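You operate a simulated robot arm through the tools that you are given. There is no shell and no other tool.

You are at the controls of a simulated robot arm. One attempt, no reset.

TASK
Clamp the jig's carton, seal it with green tape, then unclamp it.
Fine: use a tape gun and put it back on its spot. Set down upright: what you pick out.

The check looks at the end state, three seconds after you hand in, the way a careful person would. Anything else that was tipped, shoved, dropped, spilled or broken makes it a failure. A push-on lid holds only when it is set on centred and level and pressed home; a screw cap is set on level and turned clockwise until tight.

THE ROBOT
A 6-joint arm with a three-finger gripper, fixed in place. Base frame: the origin is at the foot of the arm, x ahead of it, y to its left, z up; the work surface is at about z = 800. Readings come in mm, degrees, newtons and seconds.
Its first joint turns from -166.0 to 166.0 degrees. Payload 4.89 kg.
The tool frame sits at the grasp point between the pads (the TCP): z along the fingers, y along the line on which they close. The tips reach 30 mm beyond it. The gripper opens to 164 mm. The gripper's body begins 125 mm behind the TCP.
Orientation is told as [roll, pitch, yaw] about the base's x, y, z axes, in that order, counted from this pose: with the fingers straight down and closing along the base's y, the tool's x points along the base's -x, its y along +y and its z along -z.

THE INTERFACE
- The arm moves only by the tool servo_tool. Its argument "motion" is a list of rows, each a list of 3 entries, a list of its own where there are three numbers: the gripper command, from -1 (fully open) to 1 (shut), values between in proportion, then the shift along the tool's x, y, z in mm, then the turn, a rotation vector about the tool's x, y, z in degrees. In form: [[claw, [tx, ty, tz], [wx, wy, wz]], ...]. A call has 1 to 20 rows; each row shifts and turns the commanded pose from where the row before left it, along the tool's axes as they then stand. A row lasts 0.2 s, in which the tool goes at most 50 mm and 8.6 degrees; a call with a longer step from one row to the next is refused whole, and so is a gripper value outside its range. Where a pose cannot be reached the arm comes as near as it can. A force on the tool above 90 N (or 10 N above the force at the start of the call, whichever is more), or a blocked arm, ends the call early, and 0.2 s more pass. The fingers move at their own pace (about 108 mm/s each) and stop on an object; they squeeze with about 22 N. The grip force told is the motor's: it shows also when the fingers shut on nothing. Time passes only in rows, and 0.2 s behind the last, so rows that do not move let the fingers close. The reply holds the time, the measured pose of the TCP, the force on the tool along the base axes, the opening and the grip force, in the units named above and with some noise, with the torque about the TCP (base axes, N m) and any sound that the robot's microphone picked up.
- Cameras (640 x 400 px; columns grow to the right, rows downward): "scene" is fixed at [225.9, -645.8, 1622.4]; the picture's right is [0.10, -1.00, 0.00], its down [-0.78, -0.08, -0.62] and it looks along [0.62, 0.06, -0.78] (base axes); focal length 216 px, centre (320, 200). "wrist" rides on the gripper at [76, -2, -152] in the tool frame; the picture's right is [0.02, 1.00, 0.00], its down [-0.88, 0.02, -0.47] and it looks along [-0.47, 0.01, 0.88] (tool axes); focal length 247 px, centre (320, 200). There is no depth. A picture from a camera that has moved, and an enlarged one, comes with that camera's place and axes in the base frame and with its lens. The place of the scene camera against the robot may be out by one fixed shift of up to 12 mm in any direction.
- grab_frame(camera): a new picture of that camera. It takes no simulated time.
- raise_lower(by): slides the trunk up (or, below 0, down) by that many mm; the arm rides with it, the base frame stays. It gives what a move gives, with no picture.
- close_up(camera, box): a new picture of the part [left, top, right, bottom] of that camera's present view, enlarged. It takes no simulated time.
- sign_off(): hands the job in; it is judged then, once.

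Places have to be worked out from the pictures, the camera data and where the tool is seen. Open the gripper and draw the arm clear of the work before you hand the job in, unless the task says otherwise.

The tools are called after "Emit:" by a JSON object that holds its "name" and its "arguments". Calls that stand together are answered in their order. servo_tool: Moves the arm, as the interface text tells. Its arguments: {"type":"object","properties":{"motion":{"type":"array"}},"required":["motion"]} The other tools are called the same way: raise_lower (by) slides the trunk up or down; grab_frame (camera) takes a picture; close_up (camera, box) takes an enlarged picture of a part of a camera's view; sign_off () hands the job in.

At the start:

```text
time: 0.0
ee_pos: [472.4, -475.1, 1433.5]
ee_rot: [0.0, -0.1, 0.0]
ft_force: [-0.4, -0.5, 0.0]
moment: [-0.02, -0.02, -0.01]
grip_width: 163.9
grip_force: 0.1
trunk travel left (down, up): [-175.0, 215.0]
```

scene: 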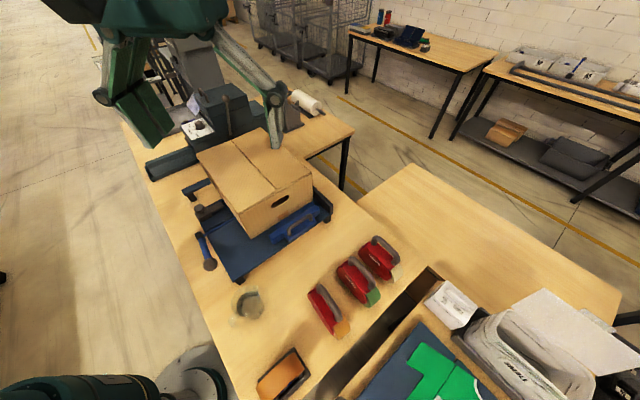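
wrist: 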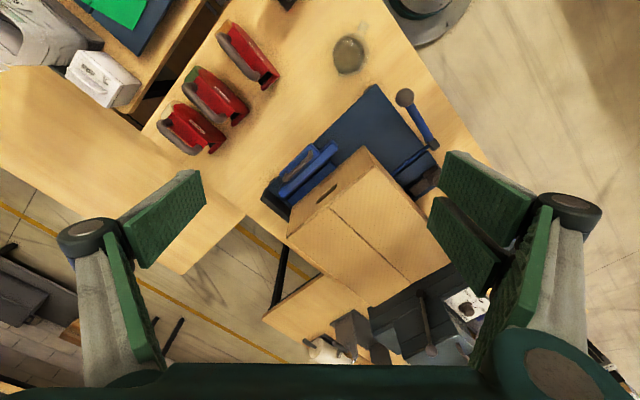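

I start by looking closer at the jig, the carton and the tape guns before I move anything.

Emit:
{"name": "close_up", "arguments": {"camera": "scene", "box": [180, 110, 350, 290]}}

Emit:
{"name": "close_up", "arguments": {"camera": "scene", "box": [220, 220, 440, 400]}}

Emit:
{"name": "close_up", "arguments": {"camera": "wrist", "box": [140, 0, 380, 160]}}

Emit:
{"name": "close_up", "arguments": {"camera": "wrist", "box": [250, 70, 490, 320]}}

```text
2.22 times, centred on (265, 200) of scene
camera zoom: at [225.9, -645.8, 1622.4], right [0.1, -1.0, 0.0], down [-0.78, -0.08, -0.62], along [0.62, 0.06, -0.78], focal length 481 px, centre (442, 200)
```

zoom: 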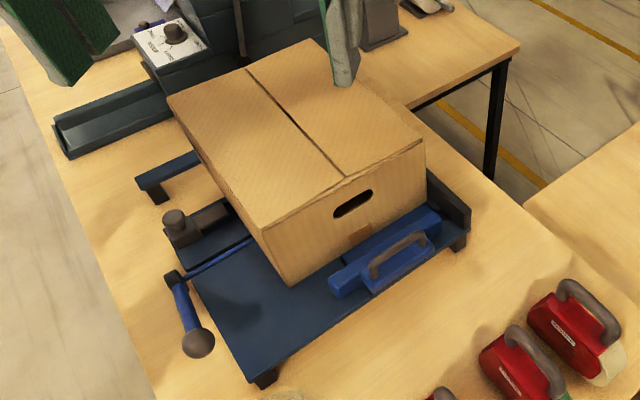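

```text
2.22 times, centred on (330, 310) of scene
camera zoom: at [225.9, -645.8, 1622.4], right [0.1, -1.0, 0.0], down [-0.78, -0.08, -0.62], along [0.62, 0.06, -0.78], focal length 481 px, centre (298, -44)
```

zoom: 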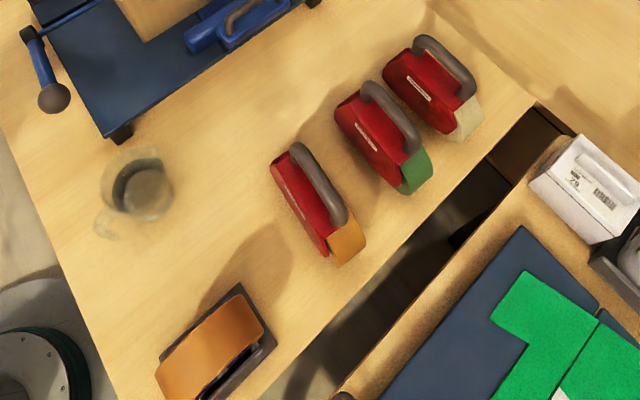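

```text
2.50 times, centred on (260, 80) of wrist
camera zoom: at [394.7, -476.1, 1585.7], right [-0.02, 1.0, 0.0], down [0.88, 0.02, 0.47], along [0.47, 0.01, -0.88], focal length 617 px, centre (470, 500)
```

zoom: 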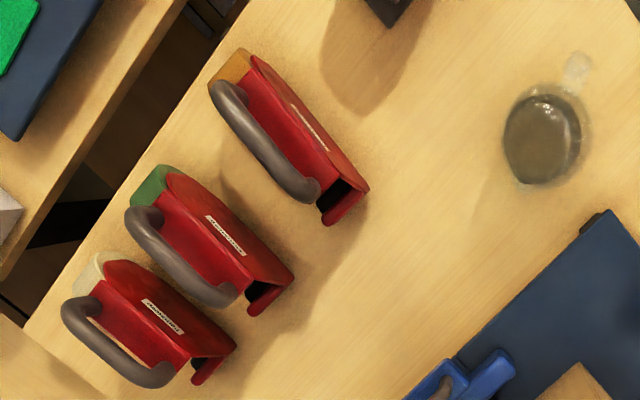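

```text
1.60 times, centred on (370, 195) of wrist
camera zoom: at [394.7, -476.1, 1585.7], right [-0.02, 1.0, 0.0], down [0.88, 0.02, 0.47], along [0.47, 0.01, -0.88], focal length 395 px, centre (240, 208)
```

zoom: 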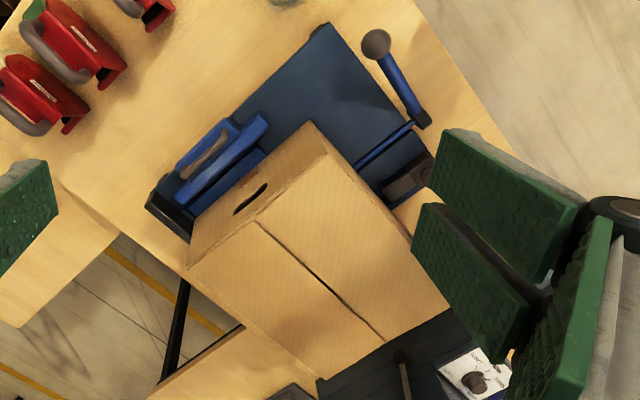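

The carton sits in the jig, turned about 45° to the base frame, and the gun with green tape is the middle of the three. I zoom in further on the clamp parts and the guns.

Emit:
{"name": "close_up", "arguments": {"camera": "scene", "box": [190, 170, 270, 280]}}

Emit:
{"name": "close_up", "arguments": {"camera": "scene", "box": [260, 190, 340, 250]}}

Emit:
{"name": "close_up", "arguments": {"camera": "scene", "box": [300, 225, 410, 345]}}

Emit:
{"name": "close_up", "arguments": {"camera": "scene", "box": [130, 80, 340, 200]}}

Emit:
{"name": "close_up", "arguments": {"camera": "scene", "box": [340, 250, 620, 400]}}

```text
3.64 times, centred on (230, 225) of scene
camera zoom: at [225.9, -645.8, 1622.4], right [0.1, -1.0, 0.0], down [-0.78, -0.08, -0.62], along [0.62, 0.06, -0.78], focal length 786 px, centre (647, 109)
```

zoom: 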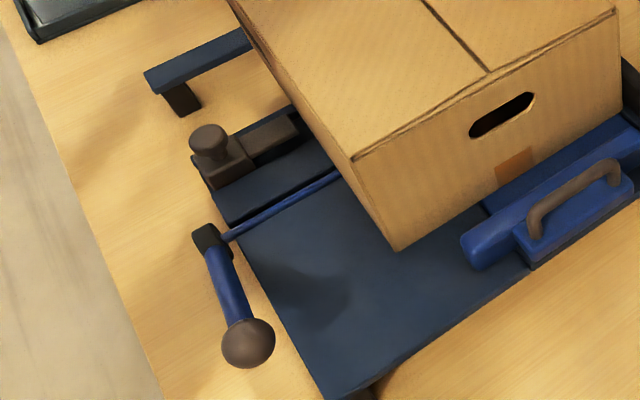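

```text
6.67 times, centred on (300, 220) of scene
camera zoom: at [225.9, -645.8, 1622.4], right [0.1, -1.0, 0.0], down [-0.78, -0.08, -0.62], along [0.62, 0.06, -0.78], focal length 1442 px, centre (453, 67)
```

zoom: 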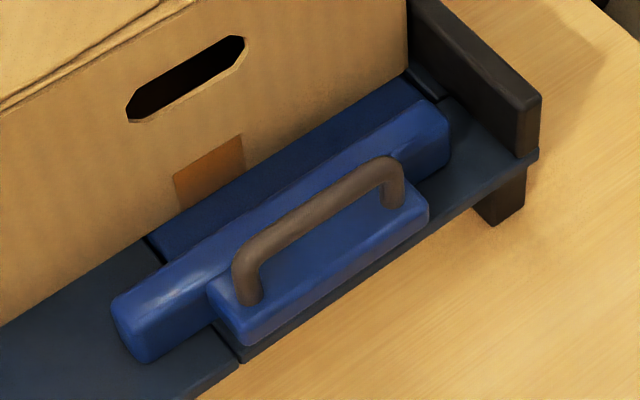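

```text
3.33 times, centred on (355, 285) of scene
camera zoom: at [225.9, -645.8, 1622.4], right [0.1, -1.0, 0.0], down [-0.78, -0.08, -0.62], along [0.62, 0.06, -0.78], focal length 721 px, centre (203, -83)
```

zoom: 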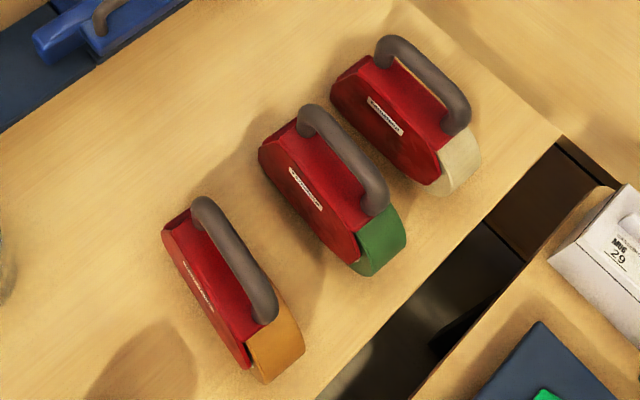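

```text
3.05 times, centred on (235, 140) of scene
camera zoom: at [225.9, -645.8, 1622.4], right [0.1, -1.0, 0.0], down [-0.78, -0.08, -0.62], along [0.62, 0.06, -0.78], focal length 659 px, centre (579, 383)
```

zoom: 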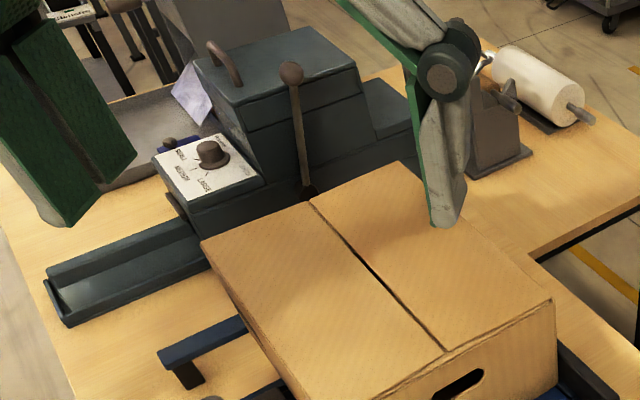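

```text
2.29 times, centred on (480, 325) of scene
camera zoom: at [225.9, -645.8, 1622.4], right [0.1, -1.0, 0.0], down [-0.78, -0.08, -0.62], along [0.62, 0.06, -0.78], focal length 494 px, centre (-46, -86)
```

zoom: 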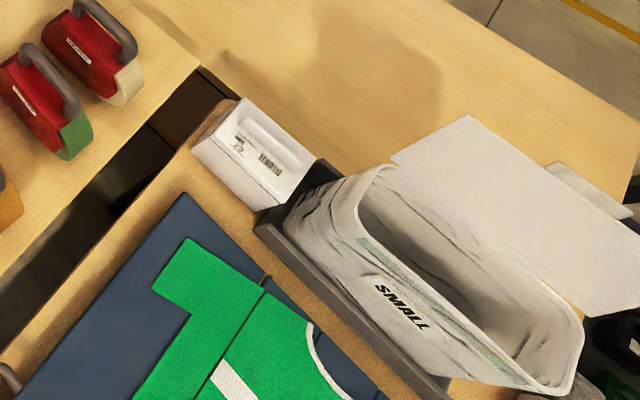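

I see a lever with a ball, a blue bar with a handle in front of the carton, and a black block with a knob at its side. I move the wrist camera in front of the jig, well above everything, to look at the mechanism.

Emit:
{"name": "servo_tool", "arguments": {"motion": [[-1, [-11.3, -14.2, 38.8], [0, 0, 0]], [-1, [-11.3, -14.2, 38.8], [0, 0, 0]], [-1, [-11.3, -14.2, 38.8], [0, 0, 0]], [-1, [-11.3, -14.2, 38.8], [0, 0, 0]], [-1, [-11.3, -14.2, 38.8], [0, 0, 0]], [-1, [-11.3, -14.2, 38.8], [0, 0, 0]], [-1, [0, 0, 0], [0, 0, -7.5]], [-1, [0, 0, 0], [0, 0, -7.5]], [-1, [0, 0, 0], [0, 0, -7.5]], [-1, [0, 0, 0], [0, 0, -7.5]], [-1, [0, 0, 0], [0, 0, -7.5]], [-1, [0, 0, 0], [0, 0, -7.5]]]}}

```text
time: 2.6
ee_pos: [537.4, -558.3, 1200.1]
ee_rot: [0.0, 0.1, 45.0]
ft_force: [-0.7, 0.1, 0.5]
moment: [-0.02, -0.01, 0.02]
grip_width: 164.0
grip_force: 0.1
trunk travel left (down, up): [-175.0, 215.0]
```

The tool is at (537, -558, 1200) with yaw 45°. I take pictures from both cameras.

Emit:
{"name": "grab_frame", "arguments": {"camera": "wrist"}}

Emit:
{"name": "grab_frame", "arguments": {"camera": "scene"}}

```text
taken
camera wrist: at [485.6, -615.0, 1353.1], right [-0.72, 0.69, 0.0], down [0.61, 0.64, 0.47], along [0.33, 0.34, -0.88], focal length 247 px, centre (320, 200)
```

wrist: 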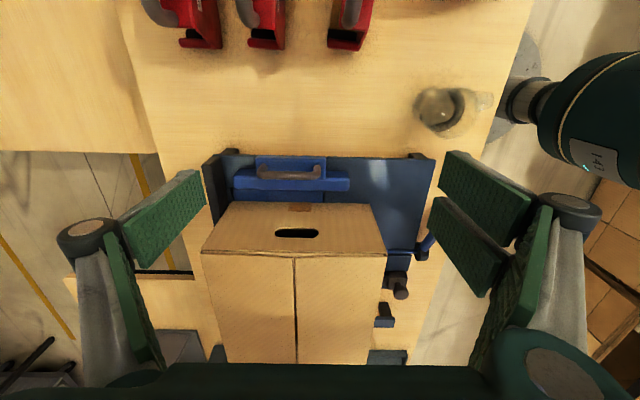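

```text
taken
```

scene: 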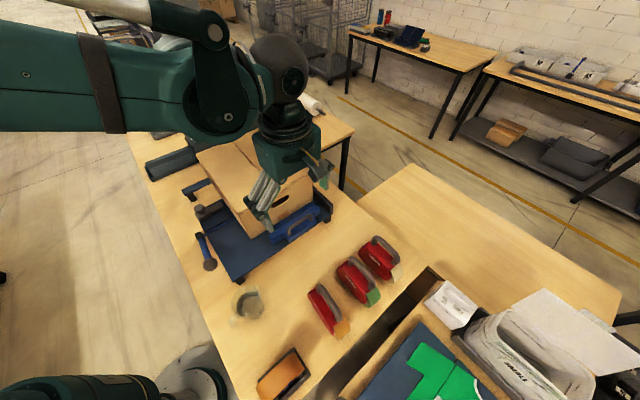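

The view is lined up with the jig now. I zoom in on the clamp bar, the lever side and the top of the carton.

Emit:
{"name": "close_up", "arguments": {"camera": "wrist", "box": [190, 140, 450, 290]}}

Emit:
{"name": "close_up", "arguments": {"camera": "wrist", "box": [190, 200, 450, 365]}}

Emit:
{"name": "close_up", "arguments": {"camera": "wrist", "box": [140, 0, 400, 160]}}

Emit:
{"name": "close_up", "arguments": {"camera": "wrist", "box": [360, 140, 460, 340]}}

```text
2.46 times, centred on (320, 215) of wrist
camera zoom: at [485.6, -615.0, 1353.1], right [-0.72, 0.69, 0.0], down [0.61, 0.64, 0.47], along [0.33, 0.34, -0.88], focal length 608 px, centre (320, 163)
```

zoom: 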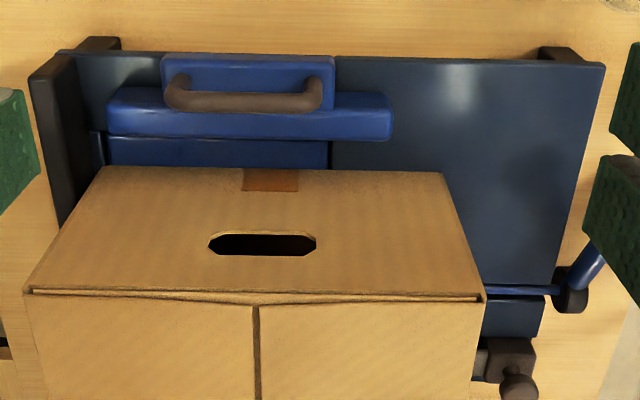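

```text
2.42 times, centred on (320, 282) of wrist
camera zoom: at [485.6, -615.0, 1353.1], right [-0.72, 0.69, 0.0], down [0.61, 0.64, 0.47], along [0.33, 0.34, -0.88], focal length 599 px, centre (320, 0)
```

zoom: 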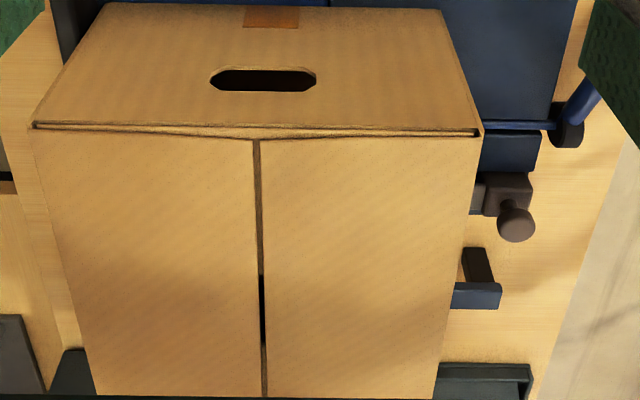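

```text
2.46 times, centred on (270, 80) of wrist
camera zoom: at [485.6, -615.0, 1353.1], right [-0.72, 0.69, 0.0], down [0.61, 0.64, 0.47], along [0.33, 0.34, -0.88], focal length 608 px, centre (443, 495)
```

zoom: 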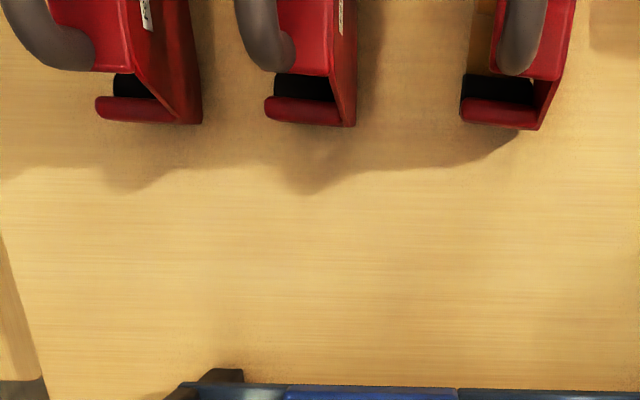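

```text
2.00 times, centred on (410, 240) of wrist
camera zoom: at [485.6, -615.0, 1353.1], right [-0.72, 0.69, 0.0], down [0.61, 0.64, 0.47], along [0.33, 0.34, -0.88], focal length 494 px, centre (140, 120)
```

zoom: 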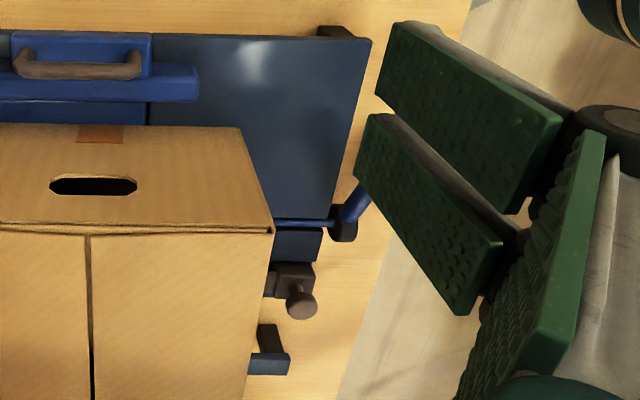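

The blue bar slides on the plate in front of the carton; the lever shaft and a knob block are on the carton's left side. I go around to the left side at a safe height to see that side.

Emit:
{"name": "servo_tool", "arguments": {"motion": [[-1, [0, 0, 0], [0, 0, 7.5]], [-1, [0, 0, 0], [0, 0, 7.5]], [-1, [0, 0, 0], [0, 0, 7.5]], [-1, [0, 0, 0], [0, 0, 7.5]], [-1, [0, 0, 0], [0, 0, 7.5]], [-1, [0, 0, 0], [0, 0, 7.5]], [-1, [0, 0, 0], [0, 0, 7.5]], [-1, [0, 0, 0], [0, 0, 7.5]], [-1, [0, 0, 0], [0, 0, 7.5]], [-1, [0, 0, 0], [0, 0, 7.5]], [-1, [0, 0, 0], [0, 0, 7.5]], [-1, [0, 0, 0], [0, 0, 7.5]], [-1, [32.4, 26.6, 2.5], [0, 0, 0]], [-1, [32.4, 26.6, 2.5], [0, 0, 0]], [-1, [32.4, 26.6, 2.5], [0, 0, 0]], [-1, [32.4, 26.6, 2.5], [0, 0, 0]], [-1, [32.4, 26.6, 2.5], [0, 0, 0]], [-1, [32.4, 26.6, 2.5], [0, 0, 0]], [-1, [32.4, 26.6, 2.5], [0, 0, 0]], [-1, [32.4, 26.6, 2.5], [0, 0, 0]]]}}

Emit:
{"name": "grab_frame", "arguments": {"camera": "wrist"}}

Emit:
{"name": "grab_frame", "arguments": {"camera": "scene"}}

```text
time: 6.8
ee_pos: [506.7, -228.2, 1176.3]
ee_rot: [0.0, -0.1, -44.9]
ft_force: [0.4, -1.0, -0.6]
moment: [0.2, 0.03, 0.0]
grip_width: 163.8
grip_force: 0.0
trunk travel left (down, up): [-175.0, 215.0]
```

```text
taken
camera wrist: at [450.4, -174.7, 1329.4], right [0.69, 0.72, 0.0], down [0.64, -0.61, 0.47], along [0.34, -0.33, -0.88], focal length 247 px, centre (320, 200)
```

wrist: 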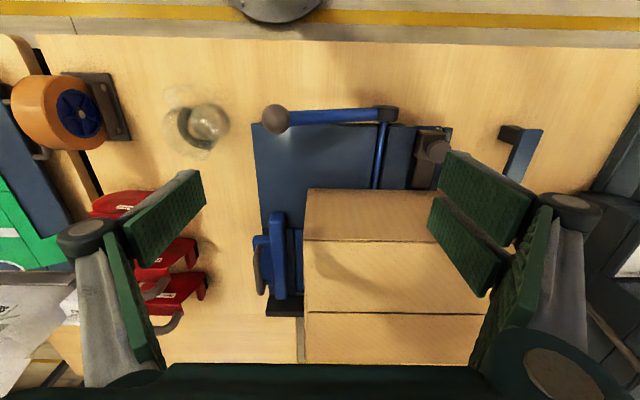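

```text
taken
```

scene: 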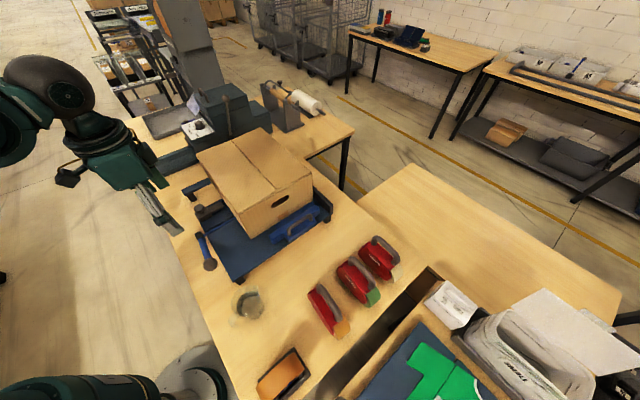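

Emit:
{"name": "close_up", "arguments": {"camera": "wrist", "box": [240, 80, 460, 220]}}

Emit:
{"name": "close_up", "arguments": {"camera": "wrist", "box": [240, 180, 320, 330]}}

Emit:
{"name": "close_up", "arguments": {"camera": "scene", "box": [130, 60, 350, 200]}}

```text
2.86 times, centred on (350, 150) of wrist
camera zoom: at [450.4, -174.7, 1329.4], right [0.69, 0.72, 0.0], down [0.64, -0.61, 0.47], along [0.34, -0.33, -0.88], focal length 706 px, centre (234, 343)
```

zoom: 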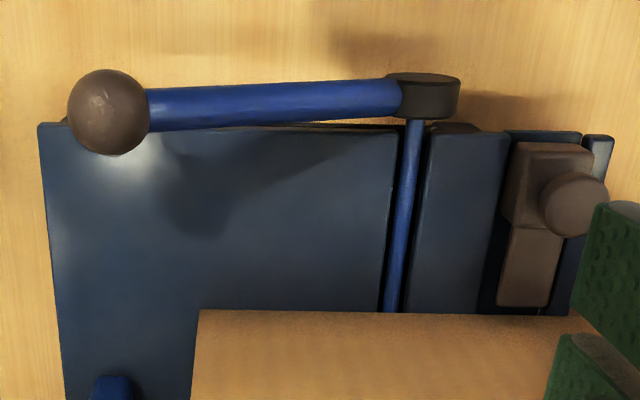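

```text
2.67 times, centred on (280, 255) of wrist
camera zoom: at [450.4, -174.7, 1329.4], right [0.69, 0.72, 0.0], down [0.64, -0.61, 0.47], along [0.34, -0.33, -0.88], focal length 659 px, centre (427, 53)
```

zoom: 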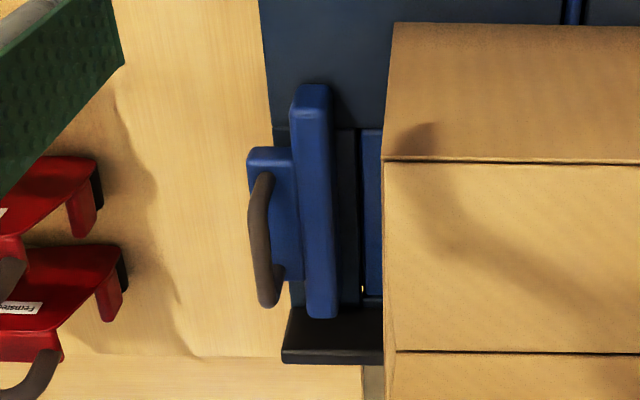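

```text
2.86 times, centred on (240, 130) of scene
camera zoom: at [225.9, -645.8, 1622.4], right [0.1, -1.0, 0.0], down [-0.78, -0.08, -0.62], along [0.62, 0.06, -0.78], focal length 618 px, centre (549, 400)
```

zoom: 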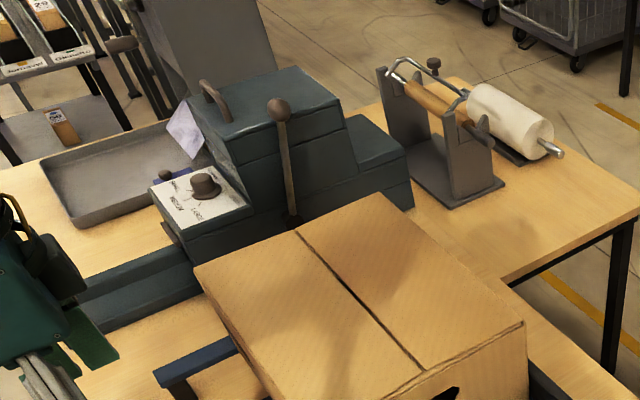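

I zoom in tightly on the lever hub, the knob block and the bar's rail.

Emit:
{"name": "close_up", "arguments": {"camera": "wrist", "box": [365, 95, 465, 195]}}

Emit:
{"name": "close_up", "arguments": {"camera": "wrist", "box": [250, 200, 320, 320]}}

Emit:
{"name": "close_up", "arguments": {"camera": "scene", "box": [185, 175, 245, 235]}}

Emit:
{"name": "close_up", "arguments": {"camera": "scene", "box": [270, 175, 340, 245]}}

```text
4.00 times, centred on (415, 145) of wrist
camera zoom: at [450.4, -174.7, 1329.4], right [0.69, 0.72, 0.0], down [0.64, -0.61, 0.47], along [0.34, -0.33, -0.88], focal length 988 px, centre (-60, 420)
```

zoom: 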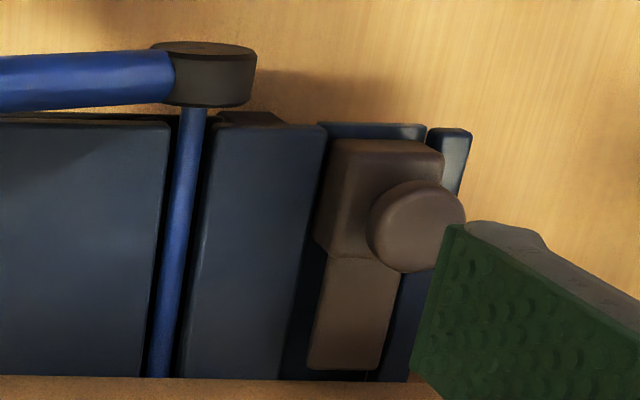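

```text
3.33 times, centred on (285, 260) of wrist
camera zoom: at [450.4, -174.7, 1329.4], right [0.69, 0.72, 0.0], down [0.64, -0.61, 0.47], along [0.34, -0.33, -0.88], focal length 823 px, centre (437, 0)
```

zoom: 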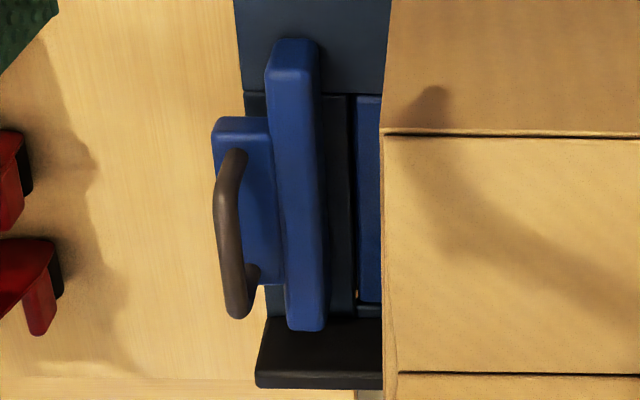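

```text
6.67 times, centred on (215, 205) of scene
camera zoom: at [225.9, -645.8, 1622.4], right [0.1, -1.0, 0.0], down [-0.78, -0.08, -0.62], along [0.62, 0.06, -0.78], focal length 1442 px, centre (1020, 167)
```

zoom: 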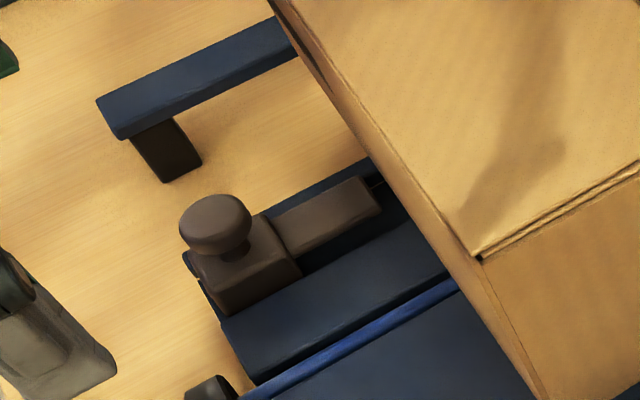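

```text
5.71 times, centred on (305, 210) of scene
camera zoom: at [225.9, -645.8, 1622.4], right [0.1, -1.0, 0.0], down [-0.78, -0.08, -0.62], along [0.62, 0.06, -0.78], focal length 1236 px, centre (406, 143)
```

zoom: 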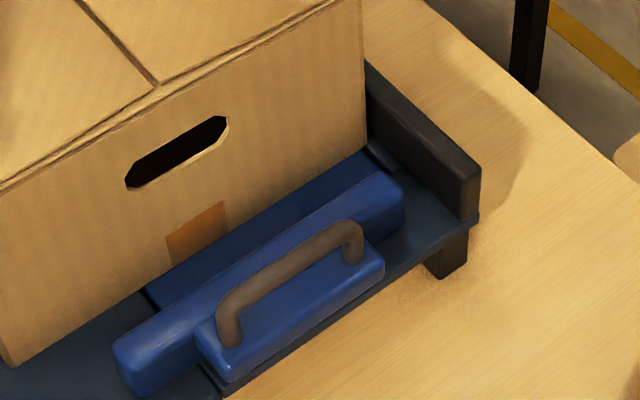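

The lever hub comes out near (582, -143, 875) and its ball near (453, -271, 945), so the lever swings in the plane of the carton's long axis. I move to a lower, tilted view from the corner between the lever and the bar to understand the parts.

Emit:
{"name": "servo_tool", "arguments": {"motion": [[-1, [0, 0, 0], [0, 0, -7.5]], [-1, [0, 0, 0], [0, 0, -7.5]], [-1, [0, 0, 0], [0, 0, -7.5]], [-1, [0, 0, 0], [0, 0, -7.5]], [-1, [0, 0, 0], [0, 0, -7.5]], [-1, [0, 0, 0], [0, 0, -7.4]], [-1, [3.5, -33.7, 23.8], [0, 0, 0]], [-1, [3.5, -33.7, 23.8], [0, 0, 0]], [-1, [3.5, -33.7, 23.8], [0, 0, 0]], [-1, [3.5, -33.7, 23.8], [0, 0, 0]], [-1, [3.5, -33.7, 23.8], [0, 0, 0]], [-1, [3.5, -33.7, 23.8], [0, 0, 0]], [-1, [0, 0, 0], [0, -8, 0]], [-1, [0, 0, 0], [0, -8, 0]], [-1, [0, 0, 0], [0, -8, 0]], [-1, [0, 0, 0], [0, -8, 0]], [-1, [0, 0, 0], [0, -8, 0]]]}}

Emit:
{"name": "grab_frame", "arguments": {"camera": "wrist"}}

Emit:
{"name": "grab_frame", "arguments": {"camera": "scene"}}

```text
time: 10.4
ee_pos: [485.0, -428.1, 1037.2]
ee_rot: [-0.1, -40.1, 0.0]
ft_force: [-0.4, -0.1, -0.2]
moment: [-0.04, 0.06, -0.04]
grip_width: 163.9
grip_force: 0.1
trunk travel left (down, up): [-175.0, 215.0]
```

```text
taken
camera wrist: at [328.6, -430.1, 1104.7], right [-0.02, 1.0, -0.01], down [0.37, 0.02, 0.93], along [0.93, 0.01, -0.37], focal length 247 px, centre (320, 200)
```

wrist: 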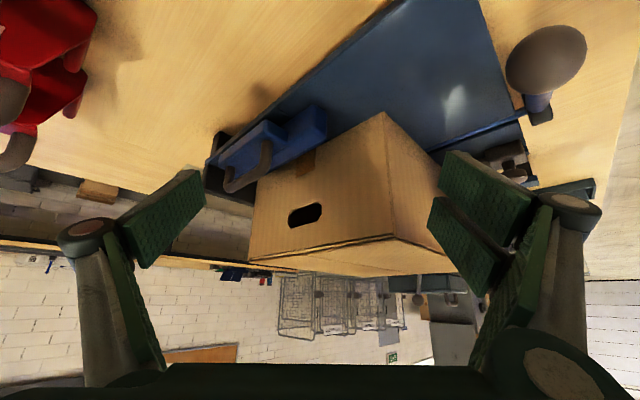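

```text
taken
```

scene: 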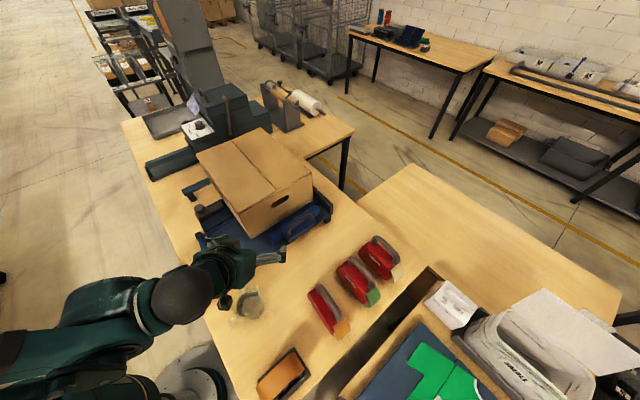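

The picture is upside down here (rows grow upward in z). I enlarge the bar and the lever side.

Emit:
{"name": "close_up", "arguments": {"camera": "wrist", "box": [200, 80, 400, 220]}}

Emit:
{"name": "close_up", "arguments": {"camera": "wrist", "box": [400, 0, 600, 200]}}

Emit:
{"name": "close_up", "arguments": {"camera": "wrist", "box": [430, 80, 550, 180]}}

Emit:
{"name": "close_up", "arguments": {"camera": "wrist", "box": [0, 0, 200, 190]}}

```text
2.86 times, centred on (300, 150) of wrist
camera zoom: at [328.6, -430.1, 1104.7], right [-0.02, 1.0, -0.01], down [0.37, 0.02, 0.93], along [0.93, 0.01, -0.37], focal length 706 px, centre (377, 343)
```

zoom: 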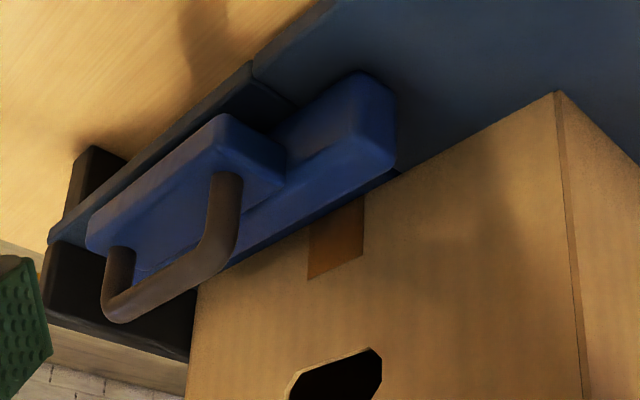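

```text
2.00 times, centred on (500, 100) of wrist
camera zoom: at [328.6, -430.1, 1104.7], right [-0.02, 1.0, -0.01], down [0.37, 0.02, 0.93], along [0.93, 0.01, -0.37], focal length 494 px, centre (-40, 400)
```

zoom: 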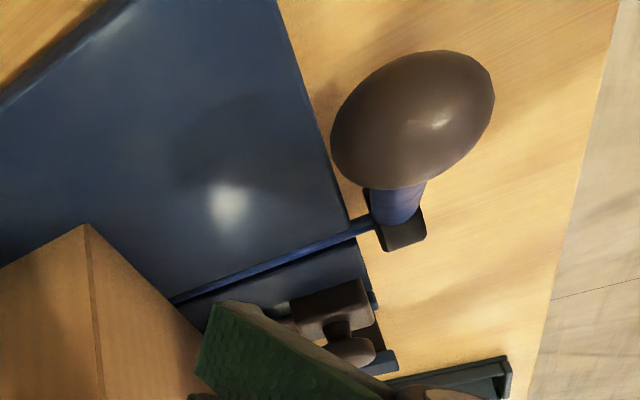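

```text
4.00 times, centred on (490, 130) of wrist
camera zoom: at [328.6, -430.1, 1104.7], right [-0.02, 1.0, -0.01], down [0.37, 0.02, 0.93], along [0.93, 0.01, -0.37], focal length 988 px, centre (-360, 480)
```

zoom: 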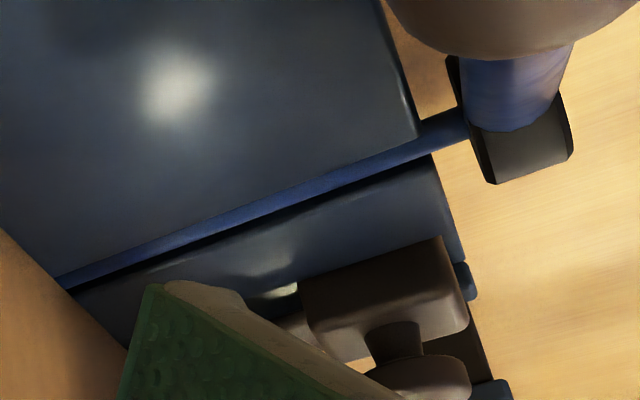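

```text
2.11 times, centred on (100, 95) of wrist
camera zoom: at [328.6, -430.1, 1104.7], right [-0.02, 1.0, -0.01], down [0.37, 0.02, 0.93], along [0.93, 0.01, -0.37], focal length 520 px, centre (783, 421)
```

zoom: 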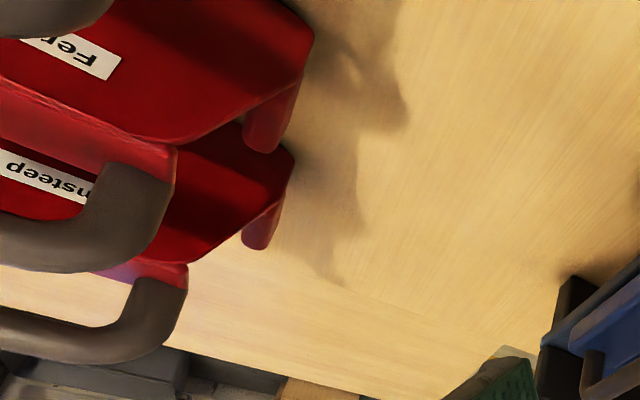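

The jig plate top is near z = 885 and the bar's handle near z = 950, higher than I first assumed; the carton top is near z = 1055. Next I look straight down at the tape guns from a safe height.

Emit:
{"name": "servo_tool", "arguments": {"motion": [[-1, [0, 0, 0], [0, 8, 0]], [-1, [0, 0, 0], [0, 8, 0]], [-1, [0, 0, 0], [0, 8, 0]], [-1, [0, 0, 0], [0, 8, 0]], [-1, [0, 0, 0], [0, 8, 0]], [-1, [0, 0, -45], [0, 0, 0]], [-1, [0, 0, -45], [0, 0, 0]], [-1, [0, -45, 0], [0, 0, 0]], [-1, [0, -45, 0], [0, 0, 0]], [-1, [0, -45, 0], [0, 0, 0]], [-1, [0, -45, 0], [0, 0, 0]], [-1, [0, -45, 0], [0, 0, 0]], [-1, [0, -45, 0], [0, 0, 0]], [-1, [0, -45, 0], [0, 0, 0]]]}}

Emit:
{"name": "servo_tool", "arguments": {"motion": [[-1, [0, 0, 0], [0, 0, -7.5]], [-1, [0, 0, 0], [0, 0, -7.5]], [-1, [0, 0, 0], [0, 0, -7.5]], [-1, [0, 0, 0], [0, 0, -7.5]], [-1, [0, 0, 0], [0, 0, -7.5]], [-1, [0, 0, 0], [0, 0, -7.5]], [-1, [0, 0, 0], [0, 7, 0]], [-1, [0, 0, 0], [0, 7, 0]], [-1, [0, 0, 0], [0, 7, 0]], [-1, [0, 0, 0], [0, 7, 0]]]}}

Emit:
{"name": "grab_frame", "arguments": {"camera": "wrist"}}

```text
time: 13.4
ee_pos: [484.2, -744.2, 1127.6]
ee_rot: [-0.1, 0.0, 0.0]
ft_force: [-0.3, 2.1, 1.3]
moment: [-0.29, 0.0, 0.04]
grip_width: 164.1
grip_force: 0.2
trunk travel left (down, up): [-175.0, 215.0]
```

```text
time: 15.6
ee_pos: [483.3, -743.1, 1127.9]
ee_rot: [0.0, 28.2, 44.9]
ft_force: [-0.5, 0.0, 0.7]
moment: [0.05, -0.13, 0.02]
grip_width: 164.3
grip_force: 0.1
trunk travel left (down, up): [-175.0, 215.0]
```

```text
taken
camera wrist: at [487.8, -741.5, 1298.3], right [-0.72, 0.69, 0.01], down [0.69, 0.72, 0.0], along [0.0, 0.01, -1.0], focal length 247 px, centre (320, 200)
```

wrist: 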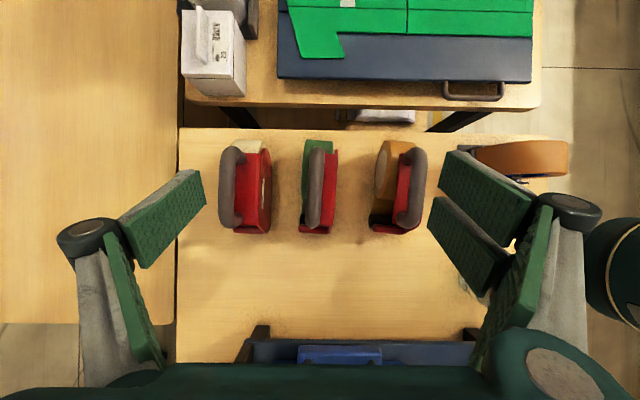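

The green gun is the middle one, close to below the camera. I enlarge the guns.

Emit:
{"name": "close_up", "arguments": {"camera": "wrist", "box": [270, 125, 370, 250]}}

Emit:
{"name": "close_up", "arguments": {"camera": "wrist", "box": [200, 120, 460, 260]}}

Emit:
{"name": "close_up", "arguments": {"camera": "scene", "box": [320, 240, 400, 320]}}

```text
3.20 times, centred on (320, 188) of wrist
camera zoom: at [487.8, -741.5, 1298.3], right [-0.72, 0.69, 0.01], down [0.69, 0.72, 0.0], along [0.0, 0.01, -1.0], focal length 790 px, centre (320, 240)
```

zoom: 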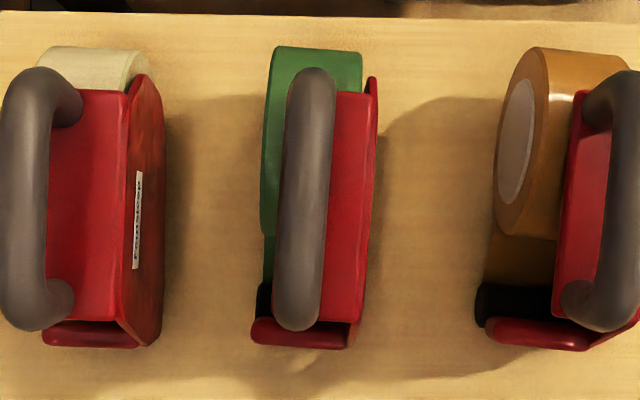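

```text
2.46 times, centred on (330, 190) of wrist
camera zoom: at [487.8, -741.5, 1298.3], right [-0.72, 0.69, 0.01], down [0.69, 0.72, 0.0], along [0.0, 0.01, -1.0], focal length 608 px, centre (295, 225)
```

zoom: 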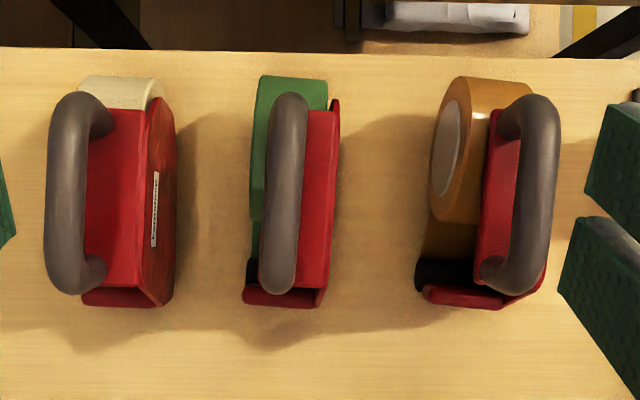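

```text
5.00 times, centred on (360, 280) of scene
camera zoom: at [225.9, -645.8, 1622.4], right [0.1, -1.0, 0.0], down [-0.78, -0.08, -0.62], along [0.62, 0.06, -0.78], focal length 1081 px, centre (120, -200)
```

zoom: 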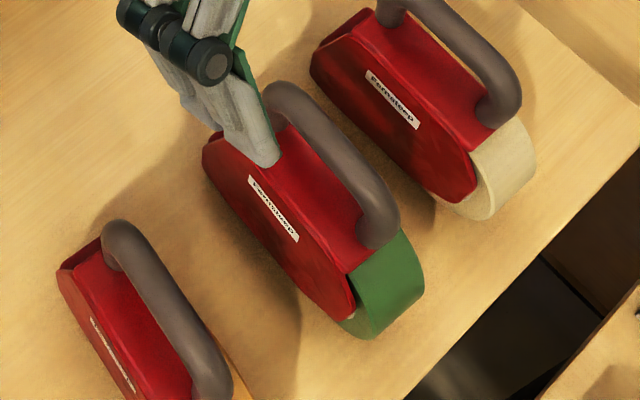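

The guns stand parallel to the carton's axis: handle arch on top, roll at the far end, black roller and red lip at the end facing the jig. I need their heights, so I take a lower side view, staying above the handles.

Emit:
{"name": "servo_tool", "arguments": {"motion": [[-1, [0, 0, 0], [0, -7, 0]], [-1, [0, 0, 0], [0, -7, 0]], [-1, [0, 0, 0], [0, -7, 0]], [-1, [0, 0, 0], [0, -7.1, 0]], [-1, [0, 0, 0], [0, 0, 7.5]], [-1, [0, 0, 0], [0, 0, 7.5]], [-1, [0, 0, 0], [0, 0, 7.5]], [-1, [0, 0, 0], [0, 0, 7.5]], [-1, [0, 0, 0], [0, 0, 7.5]], [-1, [0, 0, 0], [0, 0, 7.5]], [-1, [0, 0, 0], [0, 0, 7.5]], [-1, [0, 0, 0], [0, 0, 7.5]], [-1, [0, 0, 0], [0, 0, 7.5]], [-1, [0, 0, 0], [0, 0, 7.5]], [-1, [0, 0, 0], [0, 0, 7.5]], [-1, [0, 0, 0], [0, 0, 7.5]], [-1, [34.3, -2.8, 17], [0, 0, 0]], [-1, [34.3, -2.8, 17], [0, 0, 0]], [-1, [34.3, -2.8, 17], [0, 0, 0]], [-1, [34.3, -2.8, 17], [0, 0, 0]]]}}

Emit:
{"name": "servo_tool", "arguments": {"motion": [[-1, [0, 0, 0], [0, -8, 0]], [-1, [0, 0, 0], [0, -8, 0]], [-1, [0, 0, 0], [0, -8, 0]], [-1, [0, 0, 0], [0, -8, 0]], [-1, [0, 0, 0], [0, -8, 0]]]}}

Emit:
{"name": "grab_frame", "arguments": {"camera": "wrist"}}

Emit:
{"name": "close_up", "arguments": {"camera": "scene", "box": [300, 225, 410, 345]}}

```text
time: 19.8
ee_pos: [381.9, -655.0, 1059.4]
ee_rot: [0.1, 0.1, -45.0]
ft_force: [0.8, -1.1, -1.1]
moment: [0.11, 0.12, 0.0]
grip_width: 164.0
grip_force: 0.1
trunk travel left (down, up): [-175.0, 215.0]
```

```text
time: 21.0
ee_pos: [380.5, -654.3, 1058.6]
ee_rot: [0.1, -40.2, -45.1]
ft_force: [0.2, 0.4, -0.3]
moment: [0.0, 0.01, 0.01]
grip_width: 164.1
grip_force: 0.0
trunk travel left (down, up): [-175.0, 215.0]
```

```text
taken
camera wrist: at [268.2, -543.8, 1126.7], right [0.7, 0.72, -0.01], down [0.27, -0.25, 0.93], along [0.66, -0.65, -0.37], focal length 247 px, centre (320, 200)
```

wrist: 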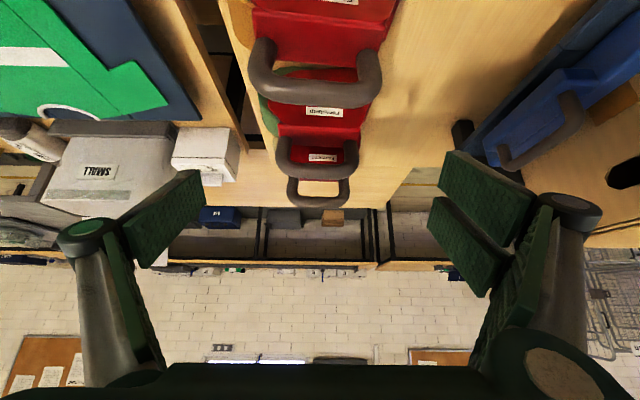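

```text
3.33 times, centred on (355, 285) of scene
camera zoom: at [225.9, -645.8, 1622.4], right [0.1, -1.0, 0.0], down [-0.78, -0.08, -0.62], along [0.62, 0.06, -0.78], focal length 721 px, centre (203, -83)
```

zoom: 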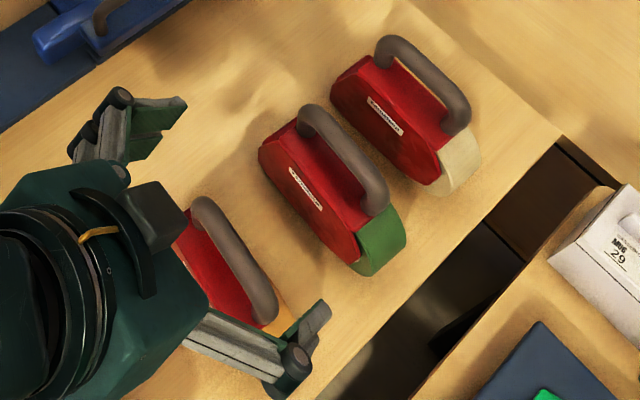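

Emit:
{"name": "close_up", "arguments": {"camera": "wrist", "box": [230, 20, 410, 220]}}

Emit:
{"name": "close_up", "arguments": {"camera": "wrist", "box": [240, 60, 390, 160]}}

Emit:
{"name": "close_up", "arguments": {"camera": "wrist", "box": [430, 40, 640, 220]}}

```text
2.00 times, centred on (320, 120) of wrist
camera zoom: at [268.2, -543.8, 1126.7], right [0.7, 0.72, -0.01], down [0.27, -0.25, 0.93], along [0.66, -0.65, -0.37], focal length 494 px, centre (320, 360)
```

zoom: 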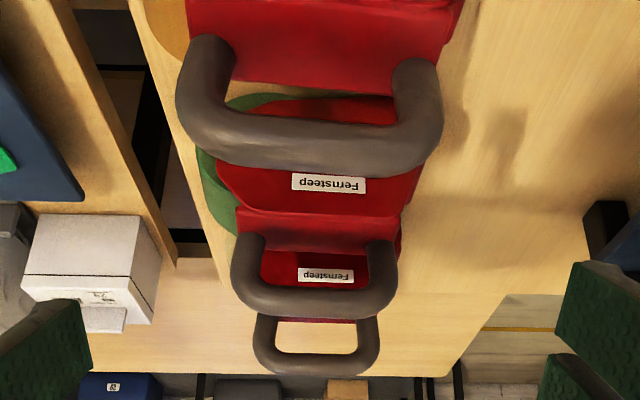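

```text
4.00 times, centred on (315, 110) of wrist
camera zoom: at [268.2, -543.8, 1126.7], right [0.7, 0.72, -0.01], down [0.27, -0.25, 0.93], along [0.66, -0.65, -0.37], focal length 988 px, centre (340, 560)
```

zoom: 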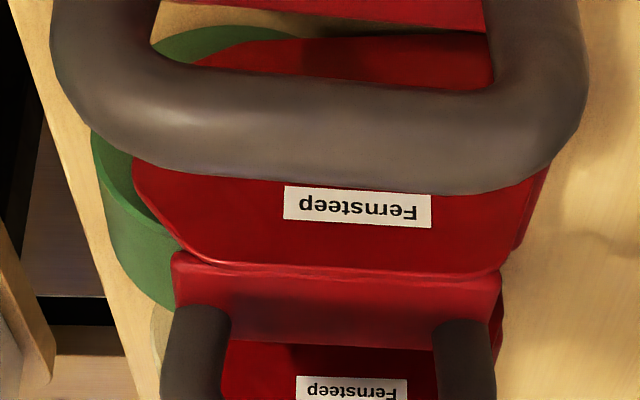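

```text
2.22 times, centred on (535, 130) of wrist
camera zoom: at [268.2, -543.8, 1126.7], right [0.7, 0.72, -0.01], down [0.27, -0.25, 0.93], along [0.66, -0.65, -0.37], focal length 549 px, centre (-158, 356)
```

zoom: 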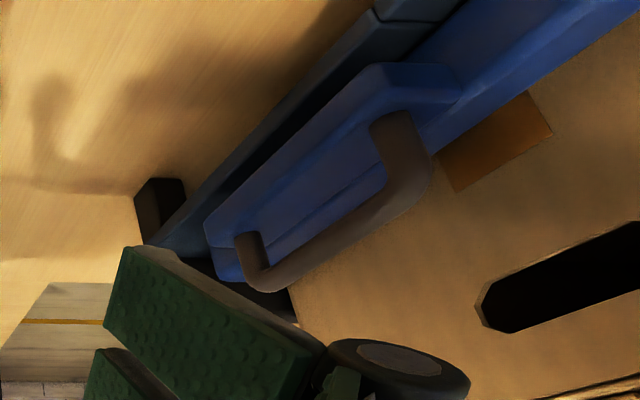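

The handle tube of the green gun is near (479, -754) with its centre around z = 960 and its top plate near 915, so there is room to straddle it. Before acting I look at the left side of the jig from low down, rising first to pass over the carton corner.

Emit:
{"name": "servo_tool", "arguments": {"motion": [[-1, [-25.7, 0, -30.6], [0, 0, 0]], [-1, [-25.7, 0, -30.6], [0, 0, 0]], [-1, [-25.7, 0, -30.6], [0, 0, 0]], [-1, [12.3, 42.4, -10.4], [0, 0, 0]], [-1, [12.3, 42.4, -10.4], [0, 0, 0]], [-1, [12.3, 42.4, -10.4], [0, 0, 0]], [-1, [12.3, 42.4, -10.4], [0, 0, 0]], [-1, [12.3, 42.4, -10.4], [0, 0, 0]], [-1, [12.3, 42.4, -10.4], [0, 0, 0]], [-1, [12.3, 42.4, -10.4], [0, 0, 0]], [-1, [12.3, 42.4, -10.4], [0, 0, 0]], [-1, [12.3, 42.4, -10.4], [0, 0, 0]], [-1, [12.3, 42.4, -10.4], [0, 0, 0]], [-1, [12.3, 42.4, -10.4], [0, 0, 0]], [-1, [12.3, 42.4, -10.4], [0, 0, 0]], [-1, [12.3, 42.4, -10.4], [0, 0, 0]], [-1, [12.3, 42.4, -10.4], [0, 0, 0]]]}}

Emit:
{"name": "grab_frame", "arguments": {"camera": "wrist"}}

Emit:
{"name": "grab_frame", "arguments": {"camera": "scene"}}

```text
time: 24.6
ee_pos: [641.3, -77.0, 1180.0]
ee_rot: [0.2, -40.0, -45.2]
ft_force: [-0.1, -0.2, 0.0]
moment: [0.1, -0.02, 0.09]
grip_width: 163.8
grip_force: 0.1
trunk travel left (down, up): [-175.0, 215.0]
```

```text
taken
camera wrist: at [530.2, 32.9, 1246.7], right [0.7, 0.72, -0.01], down [0.27, -0.25, 0.93], along [0.66, -0.65, -0.37], focal length 247 px, centre (320, 200)
```

wrist: 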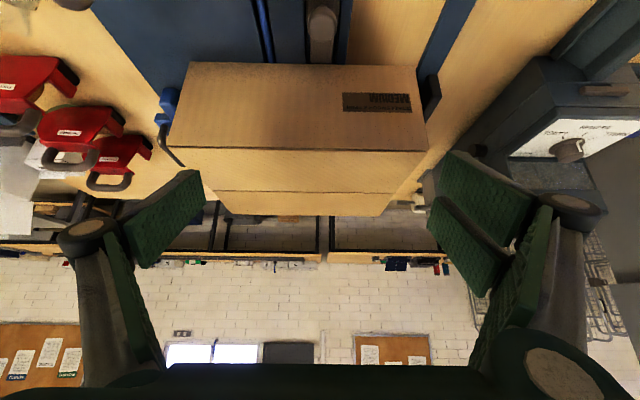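

```text
taken
```

scene: 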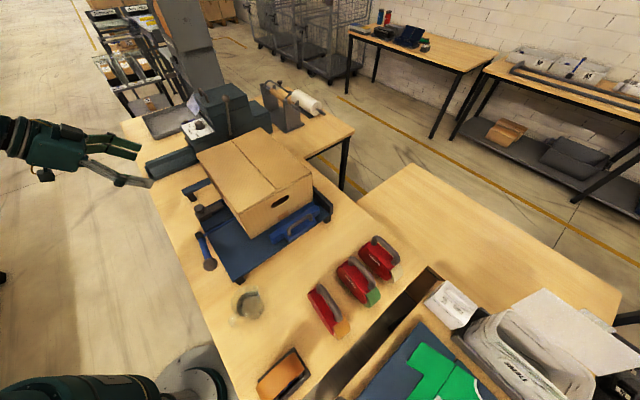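

Emit:
{"name": "close_up", "arguments": {"camera": "wrist", "box": [140, 0, 480, 210]}}

Emit:
{"name": "close_up", "arguments": {"camera": "wrist", "box": [330, 0, 480, 150]}}

Emit:
{"name": "close_up", "arguments": {"camera": "wrist", "box": [140, 60, 240, 170]}}

```text
1.88 times, centred on (310, 105) of wrist
camera zoom: at [530.2, 32.9, 1246.7], right [0.7, 0.72, -0.01], down [0.27, -0.25, 0.93], along [0.66, -0.65, -0.37], focal length 465 px, centre (339, 379)
```

zoom: 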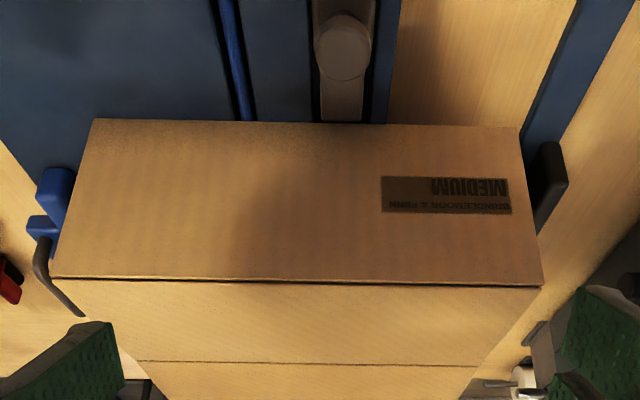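

```text
2.67 times, centred on (405, 75) of wrist
camera zoom: at [530.2, 32.9, 1246.7], right [0.7, 0.72, -0.01], down [0.27, -0.25, 0.93], along [0.66, -0.65, -0.37], focal length 659 px, centre (93, 533)
```

zoom: 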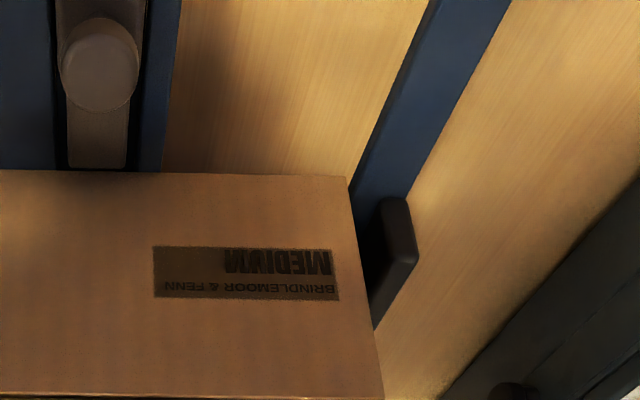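

```text
3.64 times, centred on (190, 115) of wrist
camera zoom: at [530.2, 32.9, 1246.7], right [0.7, 0.72, -0.01], down [0.27, -0.25, 0.93], along [0.66, -0.65, -0.37], focal length 898 px, centre (793, 509)
```

zoom: 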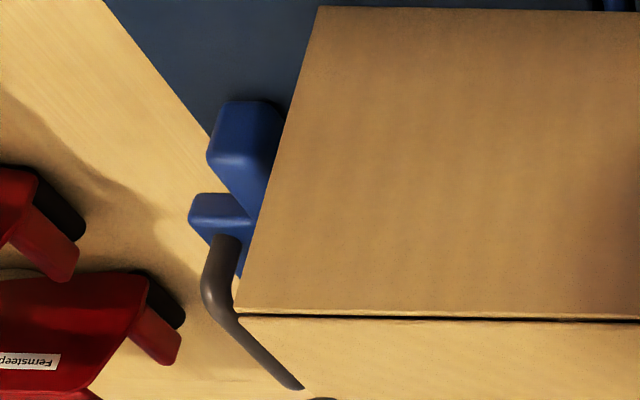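

The carton is marked MEDIUM; there is a black stop behind it, a fence on its right, the knob slider on its left, and the blue pusher bar about 40 mm in front of it. I go over the pusher bar and look straight down at it.

Emit:
{"name": "servo_tool", "arguments": {"motion": [[-1, [0, 0, 0], [0, 8, 0]], [-1, [0, 0, 0], [0, 8, 0]], [-1, [0, 0, 0], [0, 8, 0]], [-1, [0, 0, 0], [0, 8, 0]], [-1, [0, 0, 0], [0, 8, 0]], [-1, [-32, -32, 0], [0, 0, 0]], [-1, [-32, -32, 0], [0, 0, 0]], [-1, [-32, -32, 0], [0, 0, 0]], [-1, [-32, -32, 0], [0, 0, 0]], [-1, [-32, -32, 0], [0, 0, 0]], [-1, [-32, -32, 0], [0, 0, 0]], [-1, [-32, -32, 0], [0, 0, 0]], [-1, [-32, -32, 0], [0, 0, 0]], [-1, [-32, -32, 0], [0, 0, 0]], [-1, [-32, -32, 0], [0, 0, 0]], [-1, [0, 0, 0], [0, 7, 0]], [-1, [0, 0, 0], [0, 7, 0]], [-1, [0, 0, 0], [0, 7, 0]], [-1, [0, 0, 0], [0, 7, 0]]]}}

Emit:
{"name": "grab_frame", "arguments": {"camera": "wrist"}}

```text
time: 28.6
ee_pos: [641.1, -526.5, 1181.8]
ee_rot: [0.3, 25.3, -45.0]
ft_force: [0.2, -0.3, -0.2]
moment: [-0.03, -0.04, 0.0]
grip_width: 163.9
grip_force: 0.0
trunk travel left (down, up): [-175.0, 215.0]
```

```text
taken
camera wrist: at [636.3, -525.2, 1351.7], right [0.69, 0.72, 0.01], down [0.72, -0.69, 0.05], along [0.05, -0.03, -1.0], focal length 247 px, centre (320, 200)
```

wrist: 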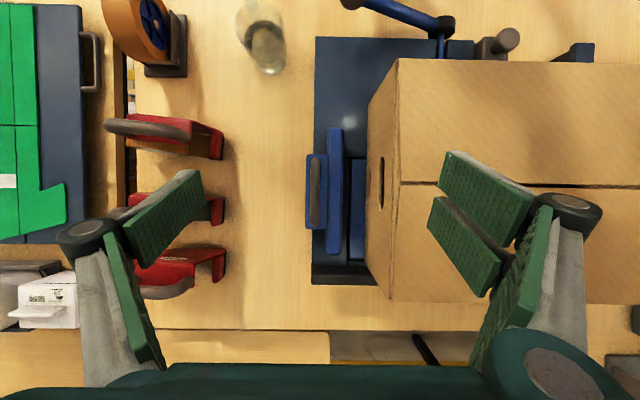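

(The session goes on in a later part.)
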